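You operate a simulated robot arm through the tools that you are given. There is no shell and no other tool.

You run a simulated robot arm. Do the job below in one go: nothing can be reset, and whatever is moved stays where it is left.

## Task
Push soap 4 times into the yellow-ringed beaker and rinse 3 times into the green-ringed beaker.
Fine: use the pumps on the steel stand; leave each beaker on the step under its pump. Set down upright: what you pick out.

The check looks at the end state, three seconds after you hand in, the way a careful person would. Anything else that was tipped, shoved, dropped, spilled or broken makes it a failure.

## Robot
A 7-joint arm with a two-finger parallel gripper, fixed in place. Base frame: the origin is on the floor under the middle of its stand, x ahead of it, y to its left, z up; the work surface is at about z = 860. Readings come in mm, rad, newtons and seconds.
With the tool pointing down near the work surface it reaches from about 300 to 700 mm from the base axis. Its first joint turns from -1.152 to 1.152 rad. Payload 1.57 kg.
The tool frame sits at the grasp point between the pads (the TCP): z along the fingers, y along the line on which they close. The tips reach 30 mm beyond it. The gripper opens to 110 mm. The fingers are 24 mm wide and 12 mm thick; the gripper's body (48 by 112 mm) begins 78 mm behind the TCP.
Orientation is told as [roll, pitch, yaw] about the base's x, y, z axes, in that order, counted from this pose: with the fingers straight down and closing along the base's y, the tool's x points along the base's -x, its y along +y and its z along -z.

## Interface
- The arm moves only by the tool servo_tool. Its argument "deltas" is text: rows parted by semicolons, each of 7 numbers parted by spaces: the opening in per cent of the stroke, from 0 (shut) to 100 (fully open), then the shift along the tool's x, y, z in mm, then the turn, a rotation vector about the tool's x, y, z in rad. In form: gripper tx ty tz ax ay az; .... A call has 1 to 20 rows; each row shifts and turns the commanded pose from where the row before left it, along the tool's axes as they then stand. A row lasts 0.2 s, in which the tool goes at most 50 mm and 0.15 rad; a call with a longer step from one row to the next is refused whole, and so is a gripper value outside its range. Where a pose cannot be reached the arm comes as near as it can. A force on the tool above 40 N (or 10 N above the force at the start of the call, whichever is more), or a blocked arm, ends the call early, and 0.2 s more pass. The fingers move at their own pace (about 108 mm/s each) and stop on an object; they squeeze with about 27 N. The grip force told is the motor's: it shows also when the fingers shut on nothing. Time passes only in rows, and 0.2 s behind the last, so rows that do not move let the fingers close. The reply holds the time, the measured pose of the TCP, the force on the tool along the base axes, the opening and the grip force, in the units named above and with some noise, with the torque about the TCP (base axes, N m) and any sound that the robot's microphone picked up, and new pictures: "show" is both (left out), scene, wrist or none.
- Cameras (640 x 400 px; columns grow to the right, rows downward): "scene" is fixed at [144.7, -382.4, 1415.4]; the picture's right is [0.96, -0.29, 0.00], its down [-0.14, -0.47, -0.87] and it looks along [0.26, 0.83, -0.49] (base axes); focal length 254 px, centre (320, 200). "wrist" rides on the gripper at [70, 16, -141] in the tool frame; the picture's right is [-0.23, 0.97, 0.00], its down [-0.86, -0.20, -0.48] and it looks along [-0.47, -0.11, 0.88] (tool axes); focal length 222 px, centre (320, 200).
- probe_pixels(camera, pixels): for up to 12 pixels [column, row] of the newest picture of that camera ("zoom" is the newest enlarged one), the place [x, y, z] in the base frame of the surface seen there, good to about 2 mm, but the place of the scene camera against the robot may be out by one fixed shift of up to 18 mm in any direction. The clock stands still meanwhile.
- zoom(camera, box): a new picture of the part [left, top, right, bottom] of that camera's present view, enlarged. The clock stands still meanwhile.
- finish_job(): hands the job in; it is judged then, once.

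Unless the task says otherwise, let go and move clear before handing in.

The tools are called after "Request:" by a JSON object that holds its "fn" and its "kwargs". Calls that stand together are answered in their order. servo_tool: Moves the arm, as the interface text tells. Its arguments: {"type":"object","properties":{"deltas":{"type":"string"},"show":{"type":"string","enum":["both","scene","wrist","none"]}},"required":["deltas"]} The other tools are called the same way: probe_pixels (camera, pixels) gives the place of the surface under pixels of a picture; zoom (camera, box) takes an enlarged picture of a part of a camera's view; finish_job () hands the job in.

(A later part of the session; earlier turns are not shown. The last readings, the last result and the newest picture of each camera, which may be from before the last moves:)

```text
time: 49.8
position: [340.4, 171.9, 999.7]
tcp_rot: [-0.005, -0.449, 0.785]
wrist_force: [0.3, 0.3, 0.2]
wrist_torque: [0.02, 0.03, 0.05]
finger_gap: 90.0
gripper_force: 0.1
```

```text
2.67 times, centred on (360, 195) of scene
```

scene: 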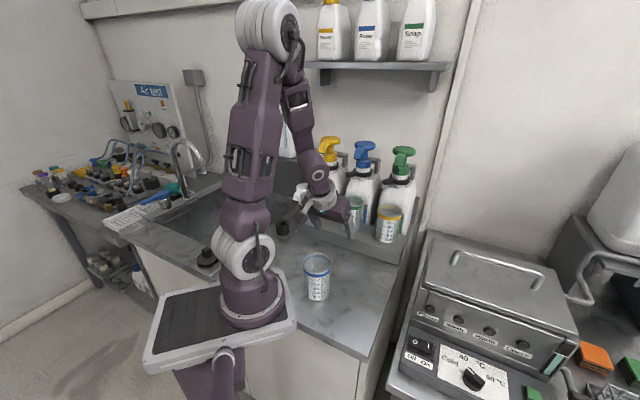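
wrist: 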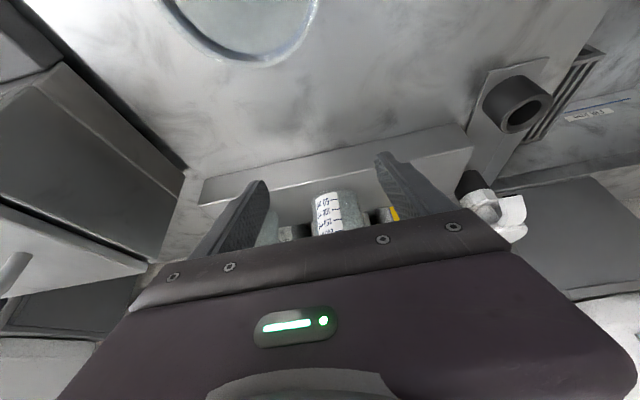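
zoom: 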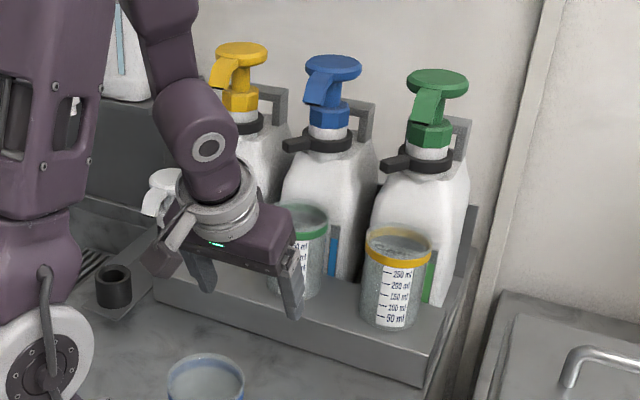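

Both beakers stand on the step under their pumps. I'll go up to view spouts versus beaker mouths from above with the wrist camera.

Request:
{"fn": "servo_tool", "kwargs": {"deltas": "100 -19.6 -10.2 -35 0 0 0;100 -19.6 -10.2 -35 0 0 0;100 -19.6 -10.2 -35 0 0 0;100 -19.6 -10.2 -35 0 0 0;100 -19.6 -10.2 -35 0 0 0;100 -19.6 -10.2 -35 0 0 0;100 0 0 0 0 -0.15 0;100 0 0 0 0 -0.15 0;100 0 0 0 0 0 0", "show": "both"}}

Request:
{"fn": "zoom", "kwargs": {"camera": "wrist", "box": [220, 20, 440, 240]}}

```text
time: 51.8
position: [393.3, 139.3, 1241.6]
tcp_rot: [-0.003, -0.751, 0.787]
wrist_force: [0.3, 0.7, 0.6]
wrist_torque: [-0.04, 0.02, 0.02]
finger_gap: 110.1
gripper_force: 0.1
```

scene: 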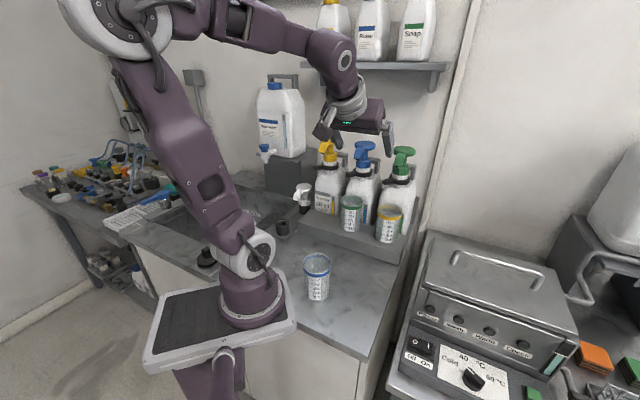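
wrist: 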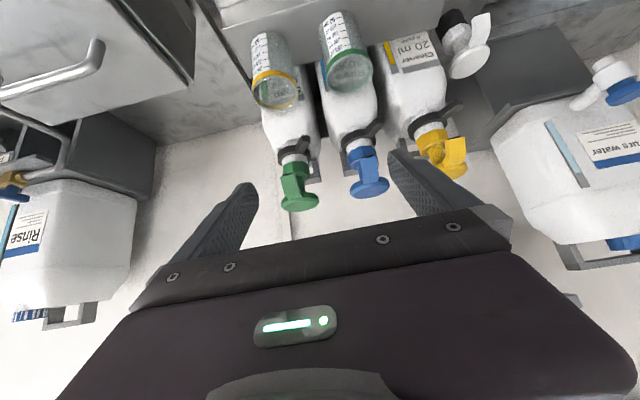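

```text
1.82 times, centred on (330, 130) of wrist
```

zoom: 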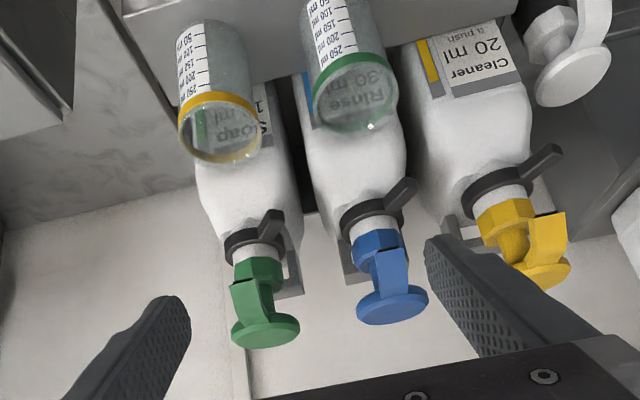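

Request:
{"fn": "probe_pixels", "kwargs": {"camera": "zoom", "pixels": [[238, 286], [258, 281], [248, 286], [265, 334], [238, 335], [295, 328], [378, 255], [403, 251], [390, 256], [392, 305], [362, 308], [424, 297]]}}

Request:
{"fn": "probe_pixels", "kwargs": {"camera": "zoom", "pixels": [[220, 97], [195, 102], [250, 97], [340, 62], [320, 72], [370, 57], [265, 345], [262, 320], [395, 318], [385, 288], [215, 60], [330, 30]]}}

Request:
{"fn": "zoom", "kwargs": {"camera": "wrist", "box": [270, 130, 400, 220]}}

```text
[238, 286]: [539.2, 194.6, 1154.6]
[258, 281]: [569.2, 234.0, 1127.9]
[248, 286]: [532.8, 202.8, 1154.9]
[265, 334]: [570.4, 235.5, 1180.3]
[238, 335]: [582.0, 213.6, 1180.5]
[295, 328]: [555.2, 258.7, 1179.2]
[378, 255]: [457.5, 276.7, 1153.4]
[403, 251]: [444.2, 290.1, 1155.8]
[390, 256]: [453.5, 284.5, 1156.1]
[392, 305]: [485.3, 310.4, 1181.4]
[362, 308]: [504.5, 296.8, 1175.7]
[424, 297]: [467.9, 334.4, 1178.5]
```

```text
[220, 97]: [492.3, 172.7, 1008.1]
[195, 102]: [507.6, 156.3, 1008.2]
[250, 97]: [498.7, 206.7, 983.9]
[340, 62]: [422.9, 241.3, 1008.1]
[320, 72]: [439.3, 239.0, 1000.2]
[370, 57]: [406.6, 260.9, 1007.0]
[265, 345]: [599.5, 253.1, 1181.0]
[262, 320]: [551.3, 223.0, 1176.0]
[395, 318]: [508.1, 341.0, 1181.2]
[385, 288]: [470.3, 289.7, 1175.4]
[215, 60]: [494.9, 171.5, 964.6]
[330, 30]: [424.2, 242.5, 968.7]
```

```text
4.44 times, centred on (335, 175) of wrist
```

zoom: 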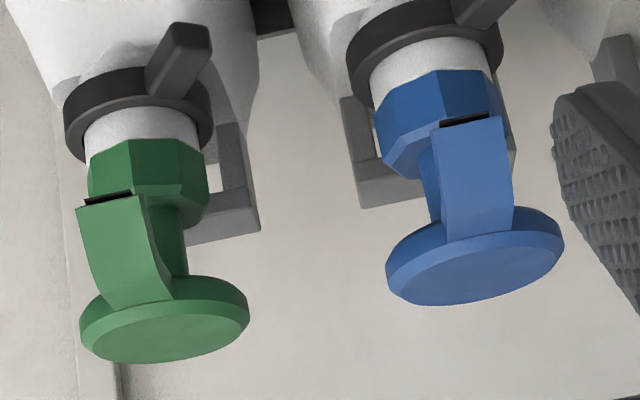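

Spouts (soap d≈519, s≈240; rinse d≈519, s≈118) are inside the beaker mouths (centres d≈504.5, s 241/118.6). Now I'll close the gripper, reduce tilt to 0.25, and move above the soap pump head (d≈582, s≈241).

Request:
{"fn": "servo_tool", "kwargs": {"deltas": "0 0 0 0 0 0.125 0;0 0 0 0 0 0.125 0;0 0 0 0 0 0.125 0;0 0 0 0 0 0.125 0;0 -3.3 0 -13 0 0 0;0 -33.6 -10.2 8.6 0 0 0;0 -33.6 -10.2 8.6 0 0 0;0 -33.6 -10.2 8.6 0 0 0;0 -33.6 -10.2 8.6 0 0 0;0 0 0 0 0 0 0", "show": "both"}}

```text
time: 54.0
position: [520.4, 208.1, 1254.5]
tcp_rot: [-0.002, -0.248, 0.786]
wrist_force: [0.5, 0.4, -0.4]
wrist_torque: [0.02, 0.01, -0.01]
finger_gap: 0.0
gripper_force: 21.2
```

scene: 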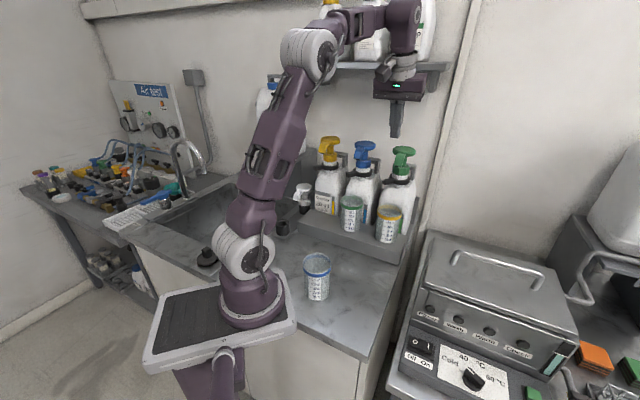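
wrist: 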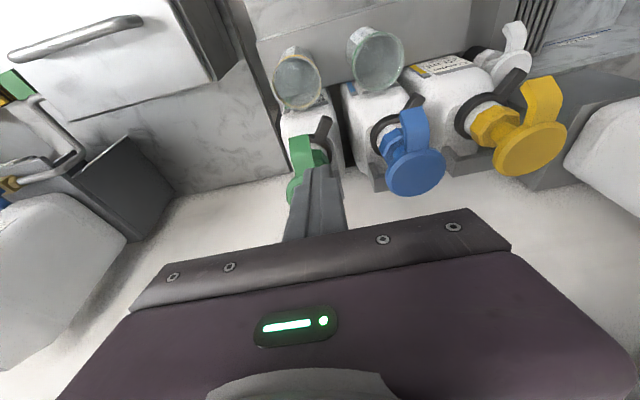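

The arm is extended with the wrist near shelf height (scene pixel ~ (405,25)). I'll probe the wrist links to check clearance to the shelf bottles before advancing another 67 mm.

Request:
{"fn": "probe_pixels", "kwargs": {"camera": "scene", "pixels": [[403, 20], [412, 10], [400, 60], [415, 25], [380, 20], [400, 90], [418, 85], [396, 125], [355, 20], [428, 25], [385, 75], [405, 45]]}}

Request:
{"fn": "zoom", "kwargs": {"camera": "scene", "box": [330, 0, 450, 140]}}

```text
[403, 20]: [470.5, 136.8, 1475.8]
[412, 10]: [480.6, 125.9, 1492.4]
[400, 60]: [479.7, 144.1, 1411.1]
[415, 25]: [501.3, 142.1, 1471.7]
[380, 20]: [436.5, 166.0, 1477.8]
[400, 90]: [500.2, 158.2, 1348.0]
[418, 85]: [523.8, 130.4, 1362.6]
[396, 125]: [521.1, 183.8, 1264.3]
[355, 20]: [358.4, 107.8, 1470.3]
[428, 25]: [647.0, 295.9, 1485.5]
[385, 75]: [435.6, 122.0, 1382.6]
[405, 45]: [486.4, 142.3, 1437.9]
```

```text
2.86 times, centred on (390, 70) of scene
```

zoom: 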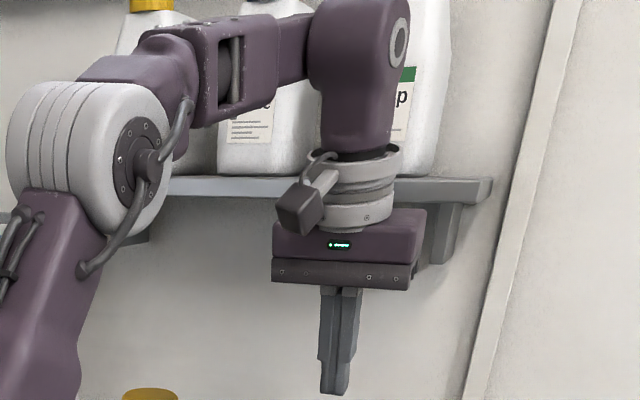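

Clearance to the shelf bottles (d≈667) is ~90 mm. Advancing over the soap head and lowering to about 8 mm above it.

Request:
{"fn": "servo_tool", "kwargs": {"deltas": "0 -22.4 -6.7 5.7 0 0 0;0 -22.4 -6.7 5.7 0 0 0;0 -22.5 -6.8 5.6 0 0 0;0 4 0 15.5 0 0 0;0 3.9 0 15.5 0 0 0;0 0 0 0 0 0 0", "show": "both"}}

Request:
{"fn": "zoom", "kwargs": {"camera": "scene", "box": [360, 60, 460, 200]}}

Request:
{"fn": "zoom", "kwargs": {"camera": "wrist", "box": [230, 60, 430, 250]}}

```text
time: 55.4
position: [561.6, 229.0, 1222.0]
tcp_rot: [-0.001, -0.247, 0.786]
wrist_force: [-0.2, -0.5, 0.2]
wrist_torque: [-0.01, -0.01, -0.01]
finger_gap: 0.0
gripper_force: 21.3
out of reach, approached as far as the arm can: row 3
```

scene: 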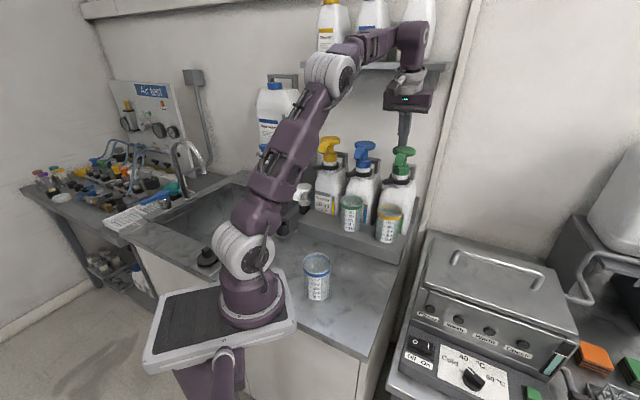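
wrist: 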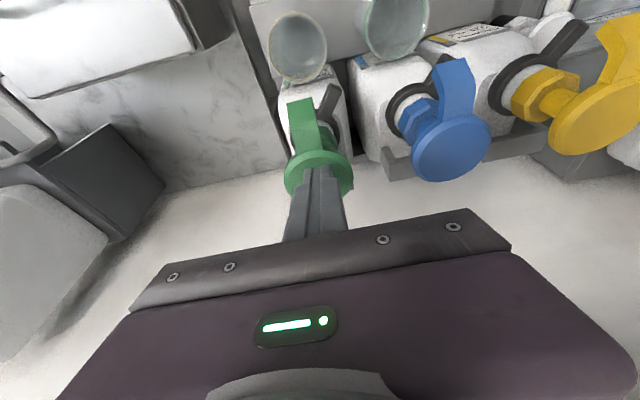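

```text
2.86 times, centred on (410, 130) of scene
```

zoom: 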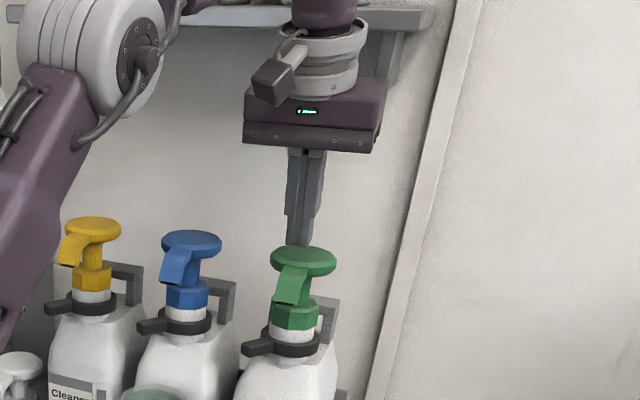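

```text
2.11 times, centred on (330, 155) of wrist
```

zoom: 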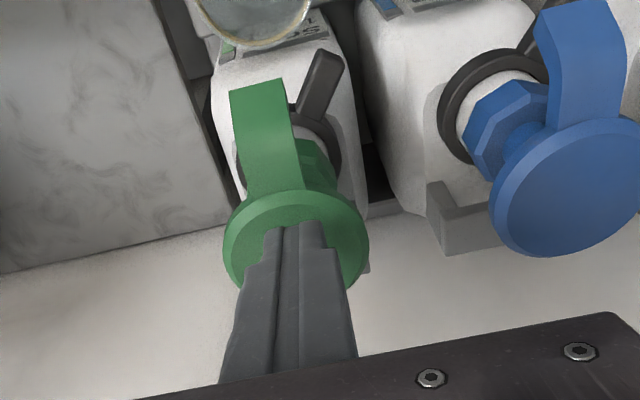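

The arm stopped short (row 3 out of reach, TCP at d≈559). I'll raise slightly, tilt to 0.5 for more reach, and move forward so the fingertips sit over the head's centre.

Request:
{"fn": "servo_tool", "kwargs": {"deltas": "0 -2.4 0 -9.7 0 0 0;0 0 0 0 0 -0.125 0;0 0 0 0 0 -0.125 0;0 -7.5 -3 4 0 0 0;0 -7.4 -3 4.1 0 0 0;0 0 0 0 0 0 0", "show": "both"}}

Request:
{"fn": "zoom", "kwargs": {"camera": "wrist", "box": [230, 60, 430, 250]}}

Request:
{"fn": "zoom", "kwargs": {"camera": "scene", "box": [360, 90, 440, 200]}}

```text
time: 56.8
position: [578.5, 237.1, 1232.7]
tcp_rot: [-0.001, -0.499, 0.786]
wrist_force: [0.4, 0.2, 0.3]
wrist_torque: [-0.03, -0.01, -0.03]
finger_gap: 0.0
gripper_force: 21.2
```

scene: 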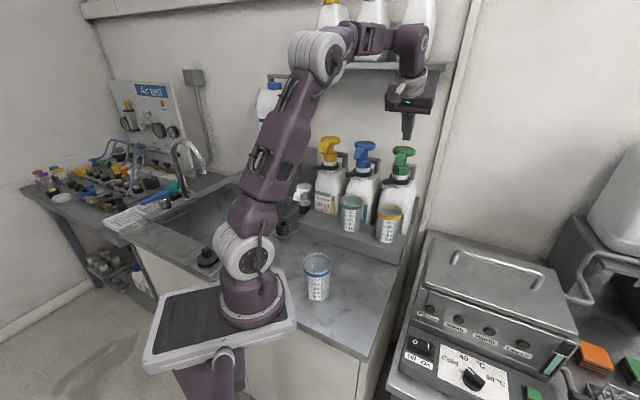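
wrist: 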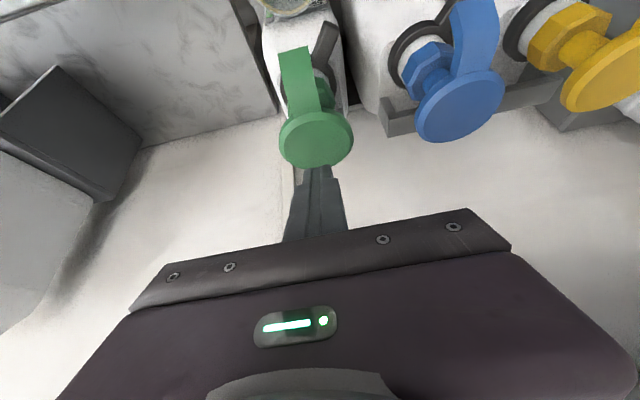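

```text
2.11 times, centred on (330, 155) of wrist
```

zoom: 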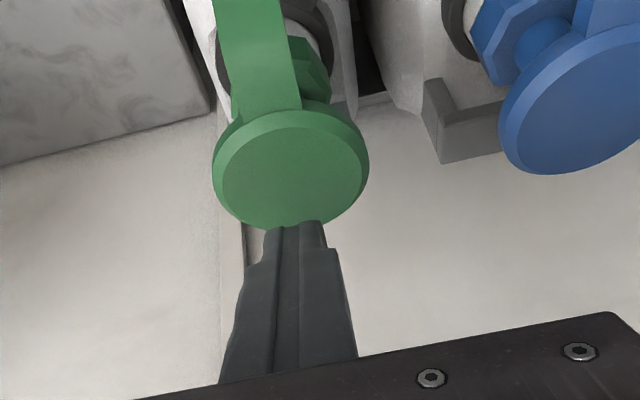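

```text
3.64 times, centred on (400, 145) of scene
```

zoom: 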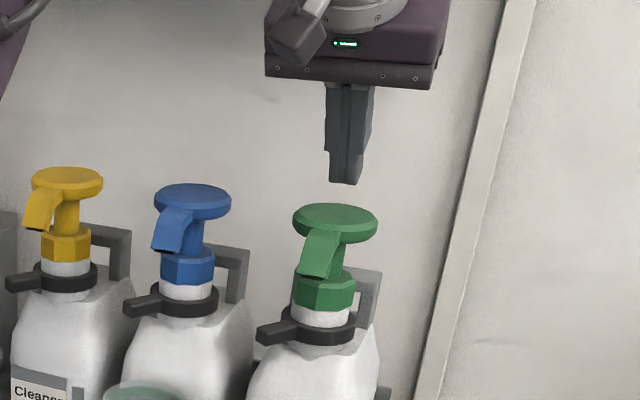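

The head disc is fully visible now; I'll probe it to fix its centre and top height exactly before pushing.

Request:
{"fn": "probe_pixels", "kwargs": {"camera": "wrist", "pixels": [[315.8, 140.8], [283, 143], [350, 138], [315, 165], [316, 118], [300, 140], [333, 140], [420, 118], [493, 75], [457, 105], [445, 140], [466, 72]]}}

```text
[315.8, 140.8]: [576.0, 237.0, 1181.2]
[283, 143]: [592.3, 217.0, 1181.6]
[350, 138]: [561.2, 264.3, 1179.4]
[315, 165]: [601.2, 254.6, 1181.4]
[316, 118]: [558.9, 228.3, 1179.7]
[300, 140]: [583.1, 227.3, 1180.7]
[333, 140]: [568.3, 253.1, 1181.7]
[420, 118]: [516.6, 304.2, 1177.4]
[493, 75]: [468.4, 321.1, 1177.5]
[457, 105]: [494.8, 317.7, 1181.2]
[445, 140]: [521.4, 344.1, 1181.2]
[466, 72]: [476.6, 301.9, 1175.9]
```

Soap head centre is ≈ (d 581, s 238.5), top 1181. I'll shift 2.5 mm, come down to ~3 mm above, then begin pressing with small steps.

Request:
{"fn": "servo_tool", "kwargs": {"deltas": "0 3.8 2.5 7 0 0 0;0 3.8 0 7 0 0 0;0 0 0 0 0 0 0;0 1.44 0 2.63 0 0 0;0 1.44 0 2.63 0 0 0;0 0 0 0 0 0 0", "show": "wrist"}}

```text
time: 58.2
position: [575.9, 238.7, 1211.0]
tcp_rot: [-0.003, -0.5, 0.786]
wrist_force: [1.1, 0.2, 2.9]
wrist_torque: [-0.03, -0.04, 0.0]
finger_gap: 0.0
gripper_force: 21.3
```

wrist: 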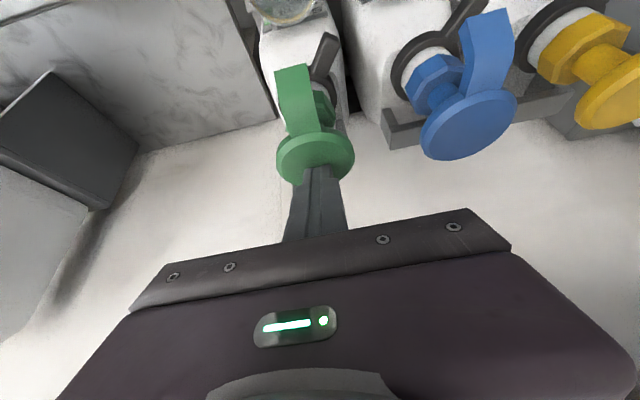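

Contact has begun (Fz ≈ 2.9 N at TCP z 1211). Now a continuous press down in 3 mm rows until the stop is felt.

Request:
{"fn": "servo_tool", "kwargs": {"deltas": "0 1.44 0 2.63 0 0 0;0 1.44 0 2.63 0 0 0;0 1.44 0 2.63 0 0 0;0 0 0 0 0 0 0", "show": "both"}}

Request:
{"fn": "zoom", "kwargs": {"camera": "scene", "box": [360, 90, 440, 250]}}

```text
time: 59.2
position: [577.1, 239.7, 1202.7]
tcp_rot: [-0.003, -0.5, 0.784]
wrist_force: [-0.5, -2.5, 7.4]
wrist_torque: [-0.08, 0.01, 0.04]
finger_gap: 0.0
gripper_force: 21.6
```

scene: 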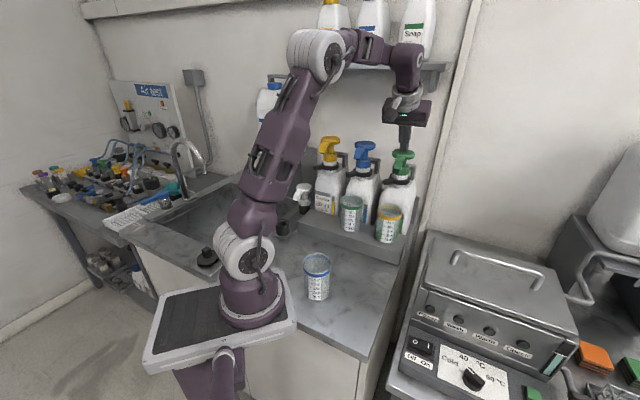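
wrist: 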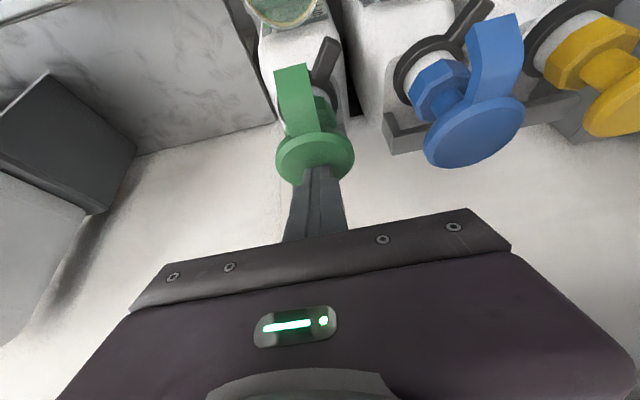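

```text
2.50 times, centred on (400, 170) of scene
```

zoom: 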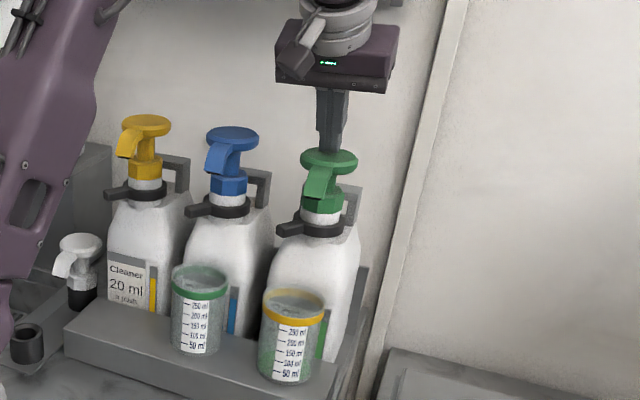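

Force rises like a spring (7.4 N at ~8 mm). Continuing the same press to the bottom.

Request:
{"fn": "servo_tool", "kwargs": {"deltas": "0 1.44 0 2.63 0 0 0;0 1.44 0 2.63 0 0 0;0 1.44 0 2.63 0 0 0;0 0 0 0 0 0 0", "show": "scene"}}

Request:
{"fn": "zoom", "kwargs": {"camera": "scene", "box": [360, 140, 430, 250]}}

```text
time: 60.2
position: [576.5, 239.9, 1192.5]
tcp_rot: [-0.005, -0.5, 0.786]
wrist_force: [2.3, -3.5, 10.3]
wrist_torque: [-0.04, -0.1, 0.01]
finger_gap: 0.0
gripper_force: 21.4
```

scene: 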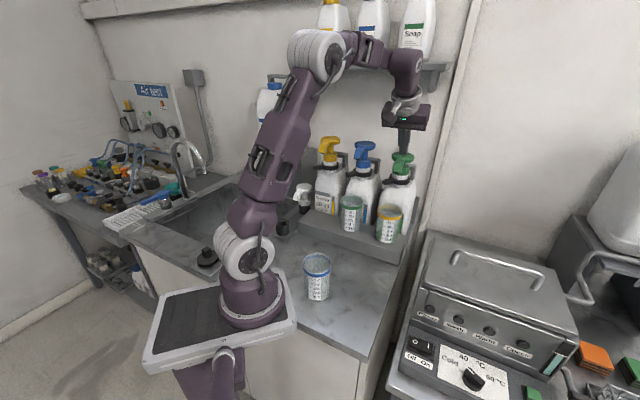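

```text
3.64 times, centred on (395, 195) of scene
```

zoom: 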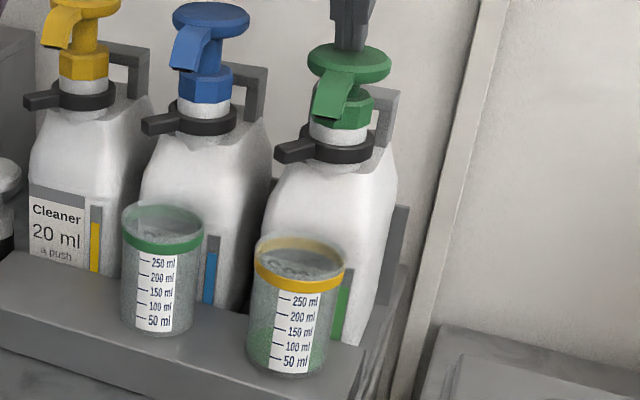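

Force 10 N at ~19 mm; still travelling. Continue down.

Request:
{"fn": "servo_tool", "kwargs": {"deltas": "0 1.44 0 2.63 0 0 0;0 1.44 0 2.63 0 0 0;0 1.44 0 2.63 0 0 0;0 0 0 0 0 0 0", "show": "both"}}

Request:
{"fn": "zoom", "kwargs": {"camera": "scene", "box": [360, 140, 430, 250]}}

```text
time: 61.2
position: [576.0, 239.2, 1183.4]
tcp_rot: [-0.001, -0.499, 0.785]
wrist_force: [0.9, 1.7, 12.7]
wrist_torque: [0.09, -0.08, 0.0]
finger_gap: 0.0
gripper_force: 21.2
```

scene: 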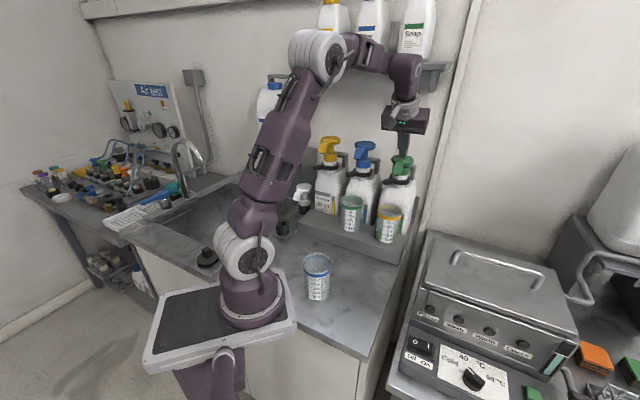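
wrist: 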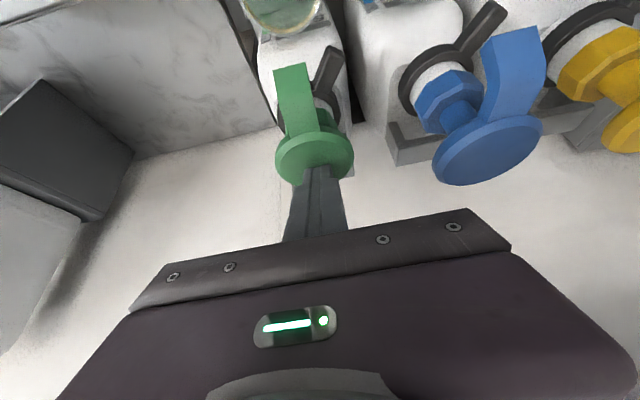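

```text
3.64 times, centred on (395, 195) of scene
```

zoom: 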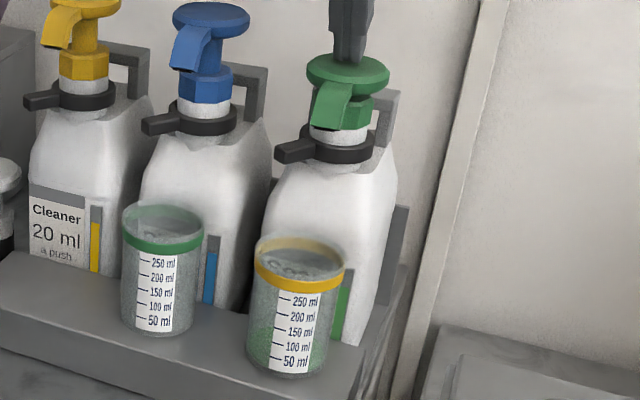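

Now ~28 mm down at 12.7 N and no hard stop yet; continuing.

Request:
{"fn": "servo_tool", "kwargs": {"deltas": "0 1.44 0 2.63 0 0 0;0 1.44 0 2.63 0 0 0;0 0 0 0 0 0 0", "show": "scene"}}

Request:
{"fn": "zoom", "kwargs": {"camera": "scene", "box": [370, 140, 430, 250]}}

```text
time: 62.0
position: [576.3, 239.8, 1179.5]
tcp_rot: [-0.003, -0.502, 0.787]
wrist_force: [-10.0, 0.7, 33.3]
wrist_torque: [0.09, 0.25, 0.05]
finger_gap: 0.1
gripper_force: 21.3
```

scene: 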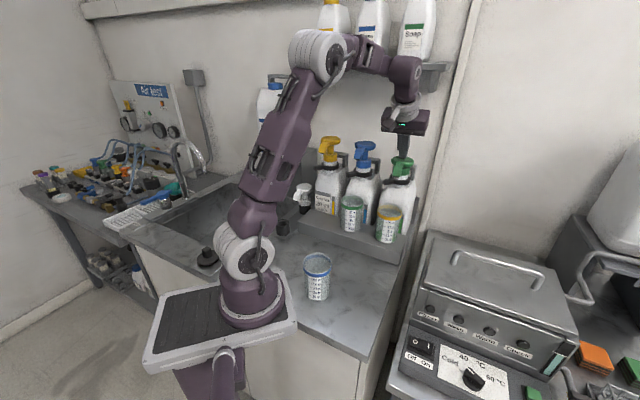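

```text
3.64 times, centred on (400, 195) of scene
```

zoom: 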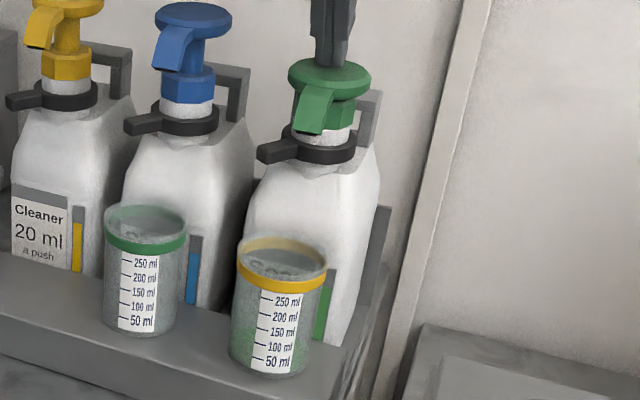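

The stroke bottoms at TCP z≈1180 (33 N), i.e. ~33 mm travel. Releasing upward 40 mm and checking the head returns and the level in the beaker.

Request:
{"fn": "servo_tool", "kwargs": {"deltas": "0 -4.8 0 -8.8 0 0 0;0 -4.8 0 -8.8 0 0 0;0 -4.8 0 -8.8 0 0 0;0 -4.8 0 -8.8 0 0 0;0 0 0 0 0 0 0;0 0 0 0 0 0 0", "show": "both"}}

Request:
{"fn": "zoom", "kwargs": {"camera": "scene", "box": [370, 140, 430, 250]}}

Request:
{"fn": "zoom", "kwargs": {"camera": "scene", "box": [370, 200, 410, 250]}}

Request:
{"fn": "probe_pixels", "kwargs": {"camera": "wrist", "pixels": [[316, 145], [300, 145], [333, 145]]}}

```text
time: 63.4
position: [575.3, 238.0, 1216.4]
tcp_rot: [-0.003, -0.497, 0.785]
wrist_force: [0.3, 0.2, 0.3]
wrist_torque: [0.03, -0.01, 0.0]
finger_gap: 0.0
gripper_force: 21.2
```

scene: 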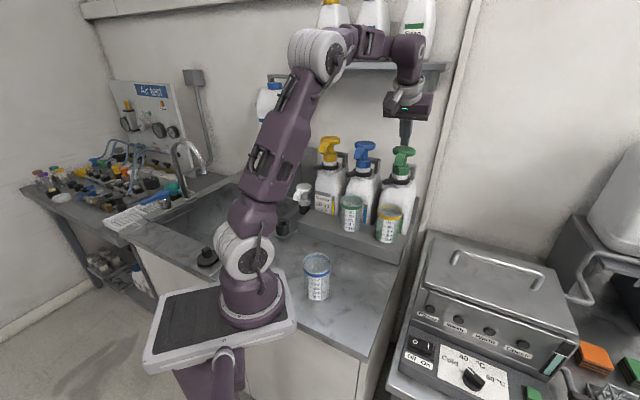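
wrist: 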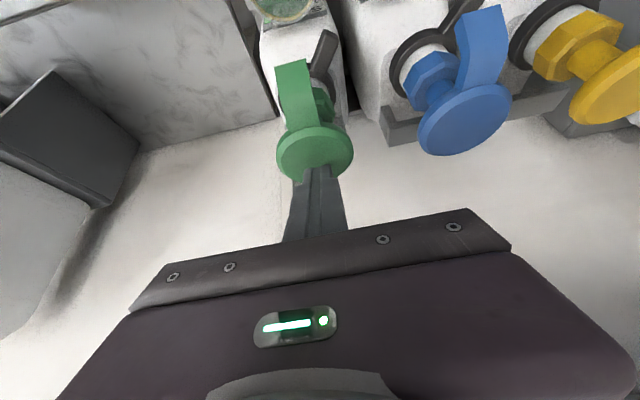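

```text
3.64 times, centred on (400, 195) of scene
```

zoom: 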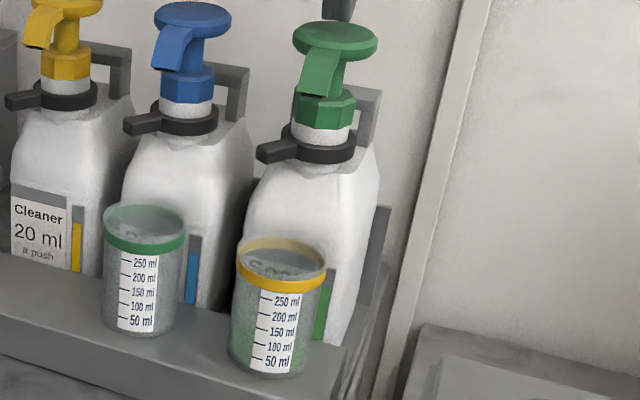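

```text
8.00 times, centred on (390, 225) of scene
```

zoom: 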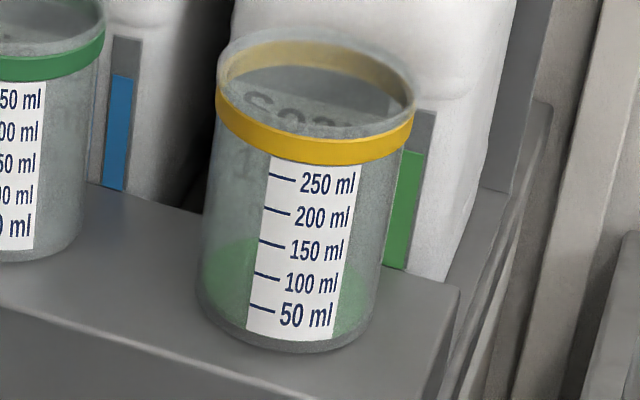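

```text
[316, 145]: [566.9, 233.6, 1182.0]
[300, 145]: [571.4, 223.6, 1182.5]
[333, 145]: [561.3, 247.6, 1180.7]
```

Head is back at z≈1181 and a thin green layer now lies in the yellow beaker: push 1 done. Push 2: full stroke down, hold, and full release.

Request:
{"fn": "servo_tool", "kwargs": {"deltas": "0 2.64 0 4.83 0 0 0;0 2.64 0 4.83 0 0 0;0 2.64 0 4.83 0 0 0;0 2.64 0 4.83 0 0 0;0 2.64 0 4.83 0 0 0;0 2.64 0 4.83 0 0 0;0 2.64 0 4.83 0 0 0;0 0 0 0 0 0 0;0 0 0 0 0 0 0", "show": "none"}}

```text
time: 65.4
position: [576.5, 239.2, 1181.5]
tcp_rot: [-0.003, -0.5, 0.787]
wrist_force: [3.1, -2.8, 13.3]
wrist_torque: [-0.05, -0.14, -0.02]
finger_gap: 0.1
gripper_force: 21.5
```

At z 1181.5 with 13 N the stop isn't quite reached; pressing 3 mm further in the same stroke.

Request:
{"fn": "servo_tool", "kwargs": {"deltas": "0 0.72 0 1.32 0 0 0;0 0.72 0 1.32 0 0 0;0 0 0 0 0 0 0", "show": "none"}}

```text
time: 66.2
position: [576.9, 238.9, 1179.5]
tcp_rot: [-0.005, -0.506, 0.785]
wrist_force: [-4.4, -10.9, 39.0]
wrist_torque: [-0.23, 0.06, -0.02]
finger_gap: 0.1
gripper_force: 20.9
```

Bottomed out (39 N). Releasing fully and checking the level.

Request:
{"fn": "servo_tool", "kwargs": {"deltas": "0 -4 0 -7.3 0 0 0;0 -4 0 -7.3 0 0 0;0 -4 0 -7.3 0 0 0;0 -4 0 -7.3 0 0 0;0 -4 0 -7.3 0 0 0;0 0 0 0 0 0 0;0 0 0 0 0 0 0", "show": "both"}}

Request:
{"fn": "zoom", "kwargs": {"camera": "scene", "box": [370, 200, 410, 250]}}

Request:
{"fn": "probe_pixels", "kwargs": {"camera": "wrist", "pixels": [[316, 145], [300, 145], [333, 145]]}}

```text
time: 67.8
position: [577.5, 240.2, 1219.8]
tcp_rot: [-0.002, -0.499, 0.786]
wrist_force: [-0.5, -0.3, 0.3]
wrist_torque: [0.01, 0.02, 0.01]
finger_gap: 0.0
gripper_force: 21.2
```

scene: 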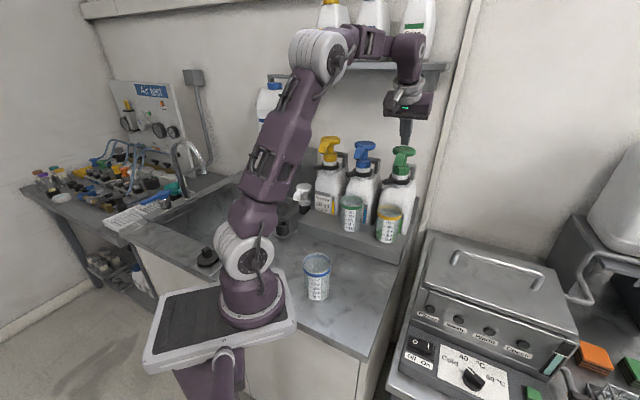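
wrist: 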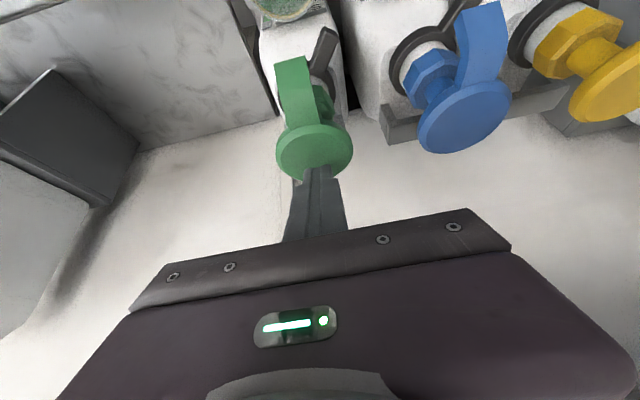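

```text
8.00 times, centred on (390, 225) of scene
```

zoom: 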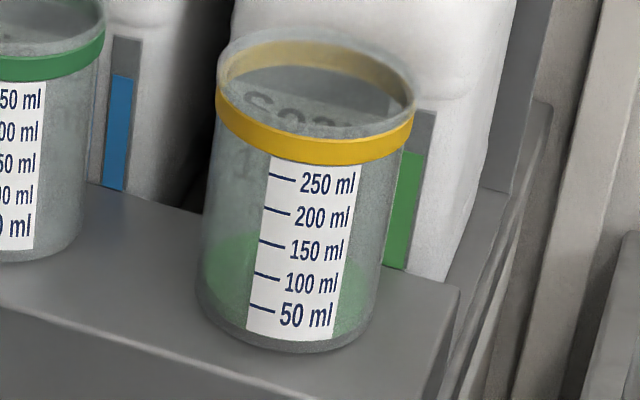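

```text
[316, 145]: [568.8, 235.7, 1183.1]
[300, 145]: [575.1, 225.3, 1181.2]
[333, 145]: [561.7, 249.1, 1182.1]
```

Layer rose a little more: push 2 done, head back at ~1182. Push 3 down.

Request:
{"fn": "servo_tool", "kwargs": {"deltas": "0 2.88 0 5.27 0 0 0;0 2.88 0 5.27 0 0 0;0 2.88 0 5.27 0 0 0;0 2.88 0 5.27 0 0 0;0 2.88 0 5.27 0 0 0;0 2.88 0 5.27 0 0 0;0 2.6 0 4.75 0 0 0;0 0 0 0 0 0 0", "show": "none"}}

```text
time: 69.6
position: [577.3, 240.2, 1179.2]
tcp_rot: [-0.004, -0.504, 0.787]
wrist_force: [-3.8, 0.7, 32.6]
wrist_torque: [0.13, 0.02, 0.03]
finger_gap: 0.0
gripper_force: 21.4
```

Bottomed (32.6 N at z 1179). Releasing fully.

Request:
{"fn": "servo_tool", "kwargs": {"deltas": "0 -4 0 -7.3 0 0 0;0 -4 0 -7.3 0 0 0;0 -4 0 -7.3 0 0 0;0 -4 0 -7.3 0 0 0;0 -4 0 -7.3 0 0 0;0 0 0 0 0 0 0;0 0 0 0 0 0 0", "show": "both"}}

Request:
{"fn": "zoom", "kwargs": {"camera": "scene", "box": [370, 200, 410, 250]}}

Request:
{"fn": "probe_pixels", "kwargs": {"camera": "wrist", "pixels": [[316, 145], [300, 145], [333, 145]]}}

```text
time: 71.2
position: [576.0, 238.2, 1219.3]
tcp_rot: [-0.001, -0.5, 0.786]
wrist_force: [-0.2, 0.5, -0.1]
wrist_torque: [0.0, -0.01, 0.02]
finger_gap: 0.1
gripper_force: 20.9
```

scene: 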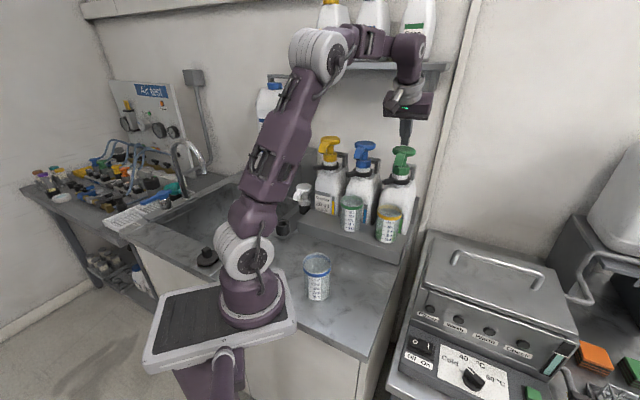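
wrist: 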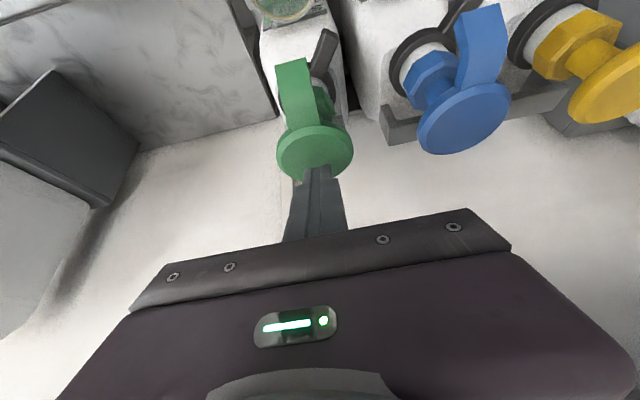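

```text
8.00 times, centred on (390, 225) of scene
```

zoom: 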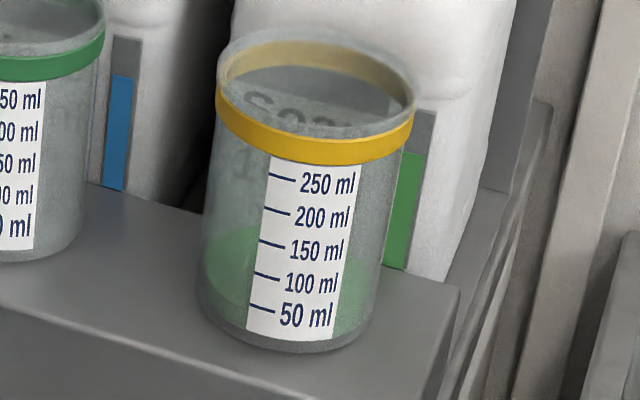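

```text
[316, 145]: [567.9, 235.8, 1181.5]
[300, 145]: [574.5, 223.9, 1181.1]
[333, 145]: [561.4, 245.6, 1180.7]
```

Level keeps rising evenly (disc top rows ≈ 238 → 232 → 225): three pushes. Push 4 down.

Request:
{"fn": "servo_tool", "kwargs": {"deltas": "0 2.88 0 5.27 0 0 0;0 2.88 0 5.27 0 0 0;0 2.88 0 5.27 0 0 0;0 2.88 0 5.27 0 0 0;0 2.88 0 5.27 0 0 0;0 2.88 0 5.27 0 0 0;0 2.6 0 4.75 0 0 0;0 0 0 0 0 0 0", "show": "none"}}

```text
time: 73.0
position: [578.1, 240.4, 1179.9]
tcp_rot: [-0.006, -0.507, 0.787]
wrist_force: [0.6, -3.1, 36.9]
wrist_torque: [-0.02, -0.16, -0.04]
finger_gap: 0.0
gripper_force: 20.9
```

Bottomed (36.9 N). Releasing and rising well clear (another 25 mm above the head).

Request:
{"fn": "servo_tool", "kwargs": {"deltas": "0 -4 0 -7.3 0 0 0;0 -4 0 -7.3 0 0 0;0 -4 0 -7.3 0 0 0;0 -4 0 -7.3 0 0 0;0 -4 0 -7.3 0 0 0;0 -6 0 -11 0 0 0;0 -6 0 -11 0 0 0;0 0 0 0 0 0 0;0 0 0 0 0 0 0", "show": "both"}}

Request:
{"fn": "zoom", "kwargs": {"camera": "scene", "box": [370, 200, 410, 250]}}

Request:
{"fn": "zoom", "kwargs": {"camera": "wrist", "box": [230, 0, 530, 190]}}

```text
time: 75.0
position: [576.7, 239.9, 1244.1]
tcp_rot: [-0.002, -0.498, 0.784]
wrist_force: [-0.2, -0.4, 0.3]
wrist_torque: [-0.03, 0.0, -0.01]
finger_gap: 0.0
gripper_force: 22.0
```

scene: 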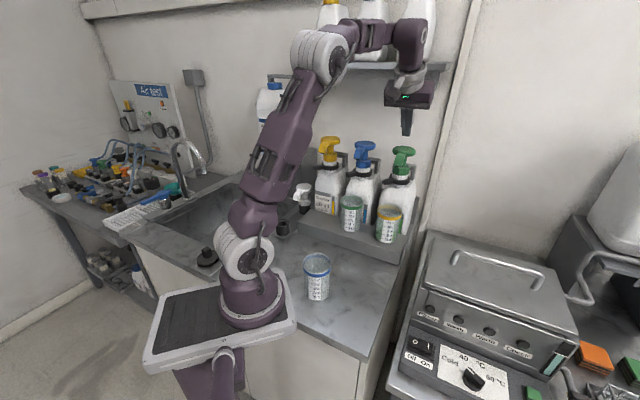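
wrist: 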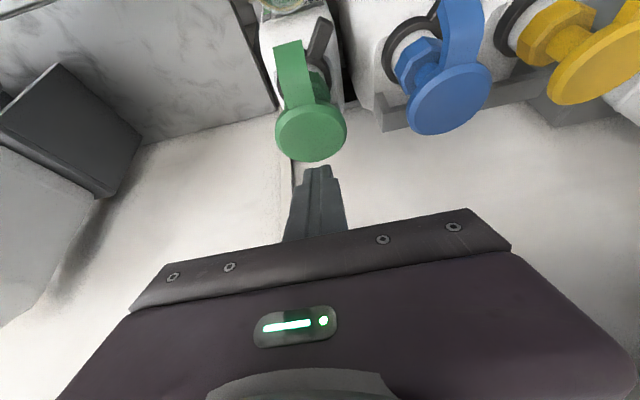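

```text
8.00 times, centred on (390, 225) of scene
```

zoom: 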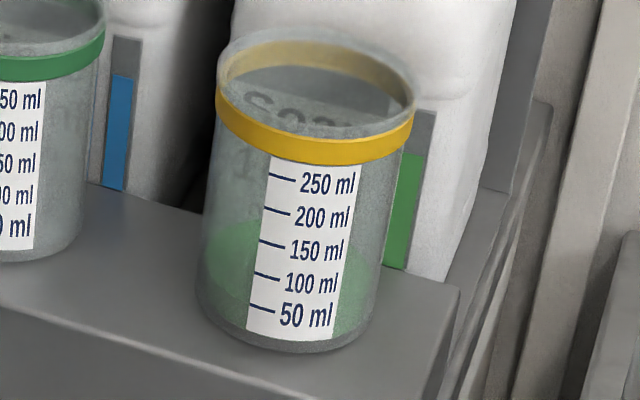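

```text
2.11 times, centred on (380, 95) of wrist
```

zoom: 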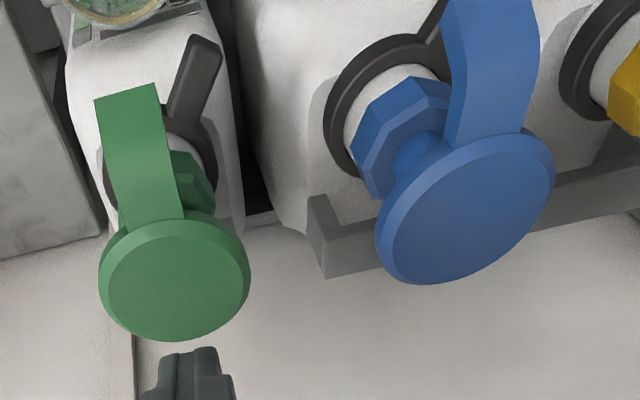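

Soap level rose a fourth time (disc top ≈ 220) and the head is free. Next the rinse pump: I'll probe its blue head disc for its centre.

Request:
{"fn": "probe_pixels", "kwargs": {"camera": "zoom", "pixels": [[468, 207], [385, 240], [548, 175], [420, 275], [515, 140], [430, 160], [500, 255], [175, 285], [105, 285], [245, 285], [175, 335], [175, 225]]}}

```text
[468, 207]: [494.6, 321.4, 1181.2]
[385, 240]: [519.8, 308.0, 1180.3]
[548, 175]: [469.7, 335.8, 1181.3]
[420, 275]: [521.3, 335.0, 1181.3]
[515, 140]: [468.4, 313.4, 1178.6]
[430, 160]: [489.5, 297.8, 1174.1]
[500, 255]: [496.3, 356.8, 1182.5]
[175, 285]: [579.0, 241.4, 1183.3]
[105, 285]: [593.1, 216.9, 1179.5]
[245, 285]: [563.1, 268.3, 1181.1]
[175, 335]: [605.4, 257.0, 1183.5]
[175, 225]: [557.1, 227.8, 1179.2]
```

Rinse head centre ≈ (d 580.5, s 119.5). Shifting 118.6 mm along −S at safe height, then lowering to just above it.

Request:
{"fn": "servo_tool", "kwargs": {"deltas": "0 0 29.65 0 0 0 0;0 0 29.65 0 0 0 0;0 0 29.65 0 0 0 0;0 0 29.65 0 0 0 0;0 0 0 0 0 0 0;0 6 0 10.9 0 0 0;0 5.8 0 10.8 0 0 0;0 0 0 0 0 0 0", "show": "both"}}

Request:
{"fn": "zoom", "kwargs": {"camera": "wrist", "box": [230, 60, 430, 250]}}

Request:
{"fn": "zoom", "kwargs": {"camera": "scene", "box": [320, 90, 430, 250]}}

```text
time: 76.8
position: [493.0, 324.2, 1217.9]
tcp_rot: [-0.004, -0.5, 0.786]
wrist_force: [-0.2, 0.3, 0.4]
wrist_torque: [-0.04, 0.01, 0.01]
finger_gap: 0.0
gripper_force: 21.3
```

scene: 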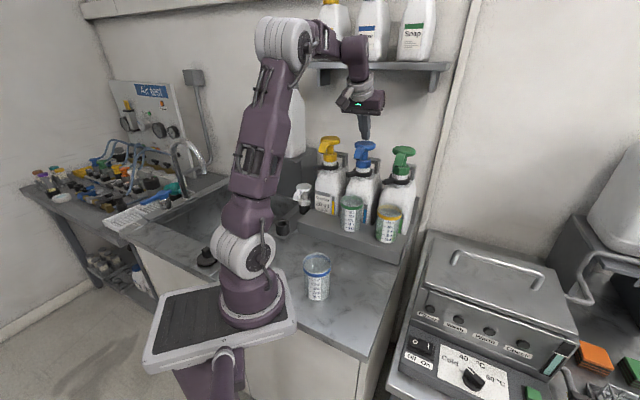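
wrist: 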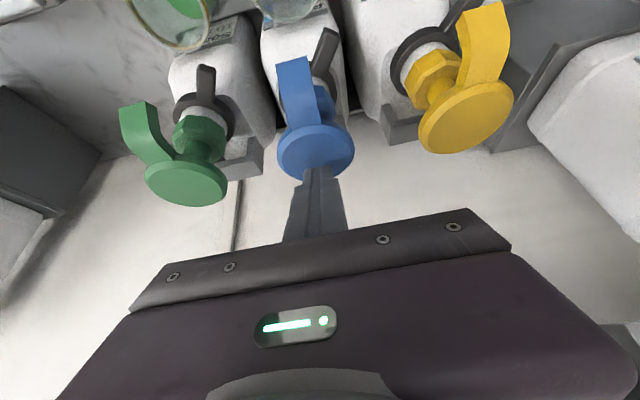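

```text
2.11 times, centred on (330, 155) of wrist
```

zoom: 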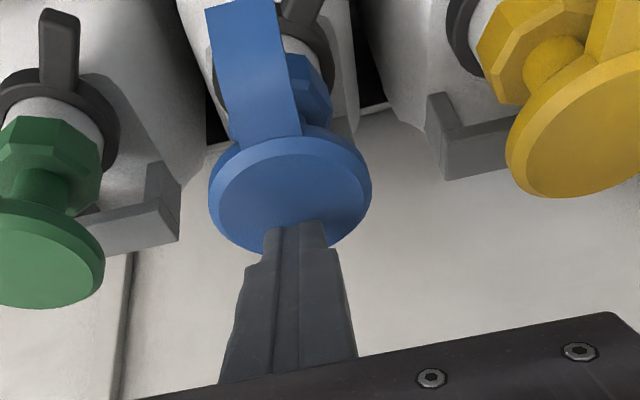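

```text
2.50 times, centred on (375, 170) of scene
```

zoom: 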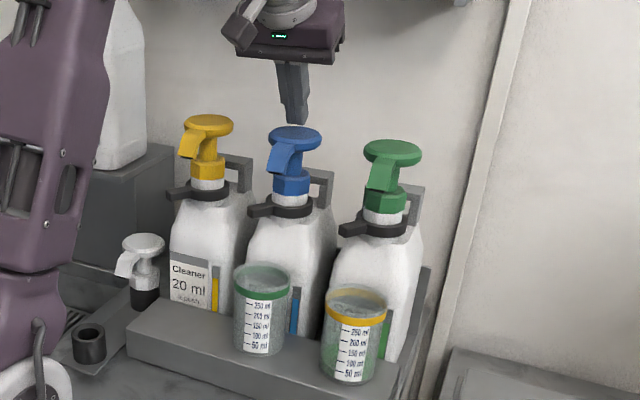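

The tip is centred above the blue head. Rinse push 1: pressing down in one stroke.

Request:
{"fn": "servo_tool", "kwargs": {"deltas": "0 2.88 0 5.27 0 0 0;0 2.88 0 5.27 0 0 0;0 2.88 0 5.27 0 0 0;0 2.88 0 5.27 0 0 0;0 2.88 0 5.27 0 0 0;0 2.88 0 5.27 0 0 0;0 1.4 0 2.6 0 0 0;0 0 0 0 0 0 0", "show": "scene"}}

```text
time: 78.6
position: [492.9, 323.9, 1181.0]
tcp_rot: [-0.003, -0.502, 0.786]
wrist_force: [-6.4, -2.2, 19.5]
wrist_torque: [-0.01, 0.13, 0.04]
finger_gap: 0.1
gripper_force: 21.3
```

scene: 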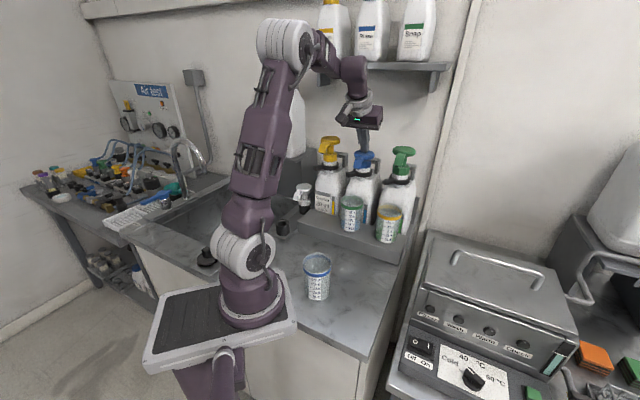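

Force is 19.5 N at z 1181, just starting to bottom; pressing 2 mm more in the same stroke.

Request:
{"fn": "servo_tool", "kwargs": {"deltas": "0 0.72 0 1.32 0 0 0;0 0.24 0 0.44 0 0 0;0 0 0 0 0 0 0", "show": "none"}}

```text
time: 79.5
position: [493.8, 324.8, 1180.7]
tcp_rot: [-0.004, -0.512, 0.787]
wrist_force: [-0.8, -1.0, 13.8]
wrist_torque: [-0.05, 0.01, 0.02]
finger_gap: 0.2
gripper_force: 21.4
stopped in row 3: the force on the tool passed its limit at 40 N (the readings are from after the stop); the commanded pose is now the measured one
```

The hard stop was reached (40 N, arm backed to the measured pose). Releasing fully.

Request:
{"fn": "servo_tool", "kwargs": {"deltas": "0 -4 0 -7.3 0 0 0;0 -4 0 -7.3 0 0 0;0 -4 0 -7.3 0 0 0;0 -4 0 -7.3 0 0 0;0 -3 0 -5.5 0 0 0;0 0 0 0 0 0 0;0 0 0 0 0 0 0", "show": "both"}}

Request:
{"fn": "zoom", "kwargs": {"camera": "scene", "box": [330, 185, 370, 240]}}

Request:
{"fn": "probe_pixels", "kwargs": {"camera": "wrist", "pixels": [[316, 150], [300, 150], [333, 150]]}}

```text
time: 81.1
position: [494.1, 325.1, 1218.8]
tcp_rot: [-0.004, -0.502, 0.786]
wrist_force: [0.6, 0.0, 0.3]
wrist_torque: [0.02, 0.02, 0.05]
finger_gap: 0.1
gripper_force: 21.7
```

scene: 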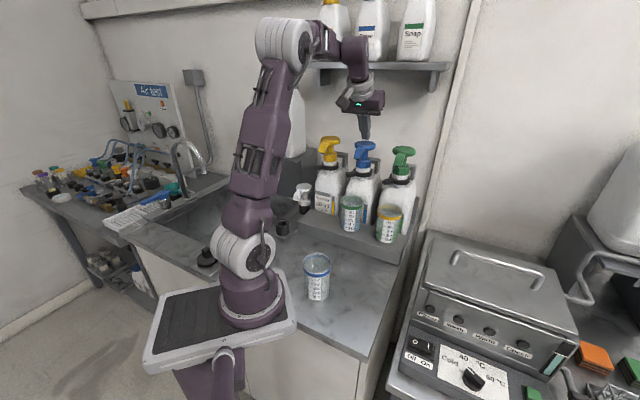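
wrist: 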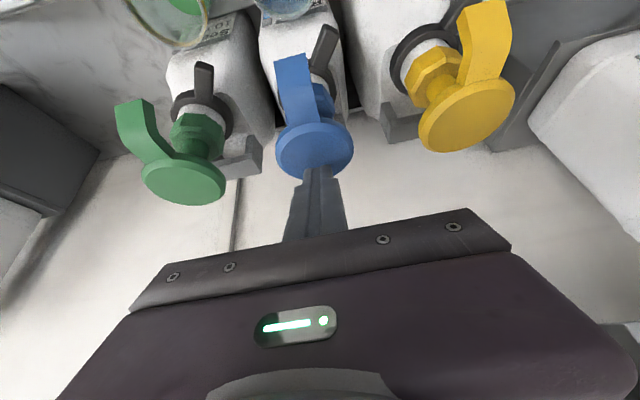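

```text
7.27 times, centred on (350, 212) of scene
```

zoom: 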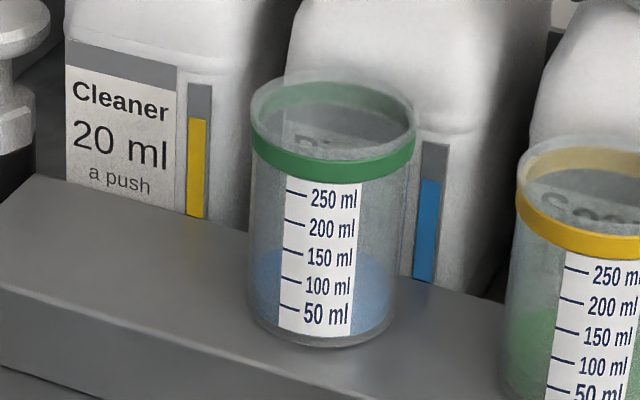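

```text
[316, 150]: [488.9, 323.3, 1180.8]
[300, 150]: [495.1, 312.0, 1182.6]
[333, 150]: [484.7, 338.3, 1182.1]
```

Blue rinse is in the green-ringed beaker and the head has returned (z≈1181): rinse push 1 done. Rinse push 2 down.

Request:
{"fn": "servo_tool", "kwargs": {"deltas": "0 3.12 0 5.7 0 0 0;0 3.12 0 5.7 0 0 0;0 3.12 0 5.7 0 0 0;0 3.12 0 5.7 0 0 0;0 3.12 0 5.7 0 0 0;0 2.4 0 4.39 0 0 0;0 1.4 0 2.6 0 0 0;0 0 0 0 0 0 0", "show": "none"}}

```text
time: 82.9
position: [494.7, 325.9, 1180.5]
tcp_rot: [-0.003, -0.508, 0.787]
wrist_force: [-9.3, 1.5, 33.4]
wrist_torque: [0.14, 0.21, 0.04]
finger_gap: 0.2
gripper_force: 21.7
```

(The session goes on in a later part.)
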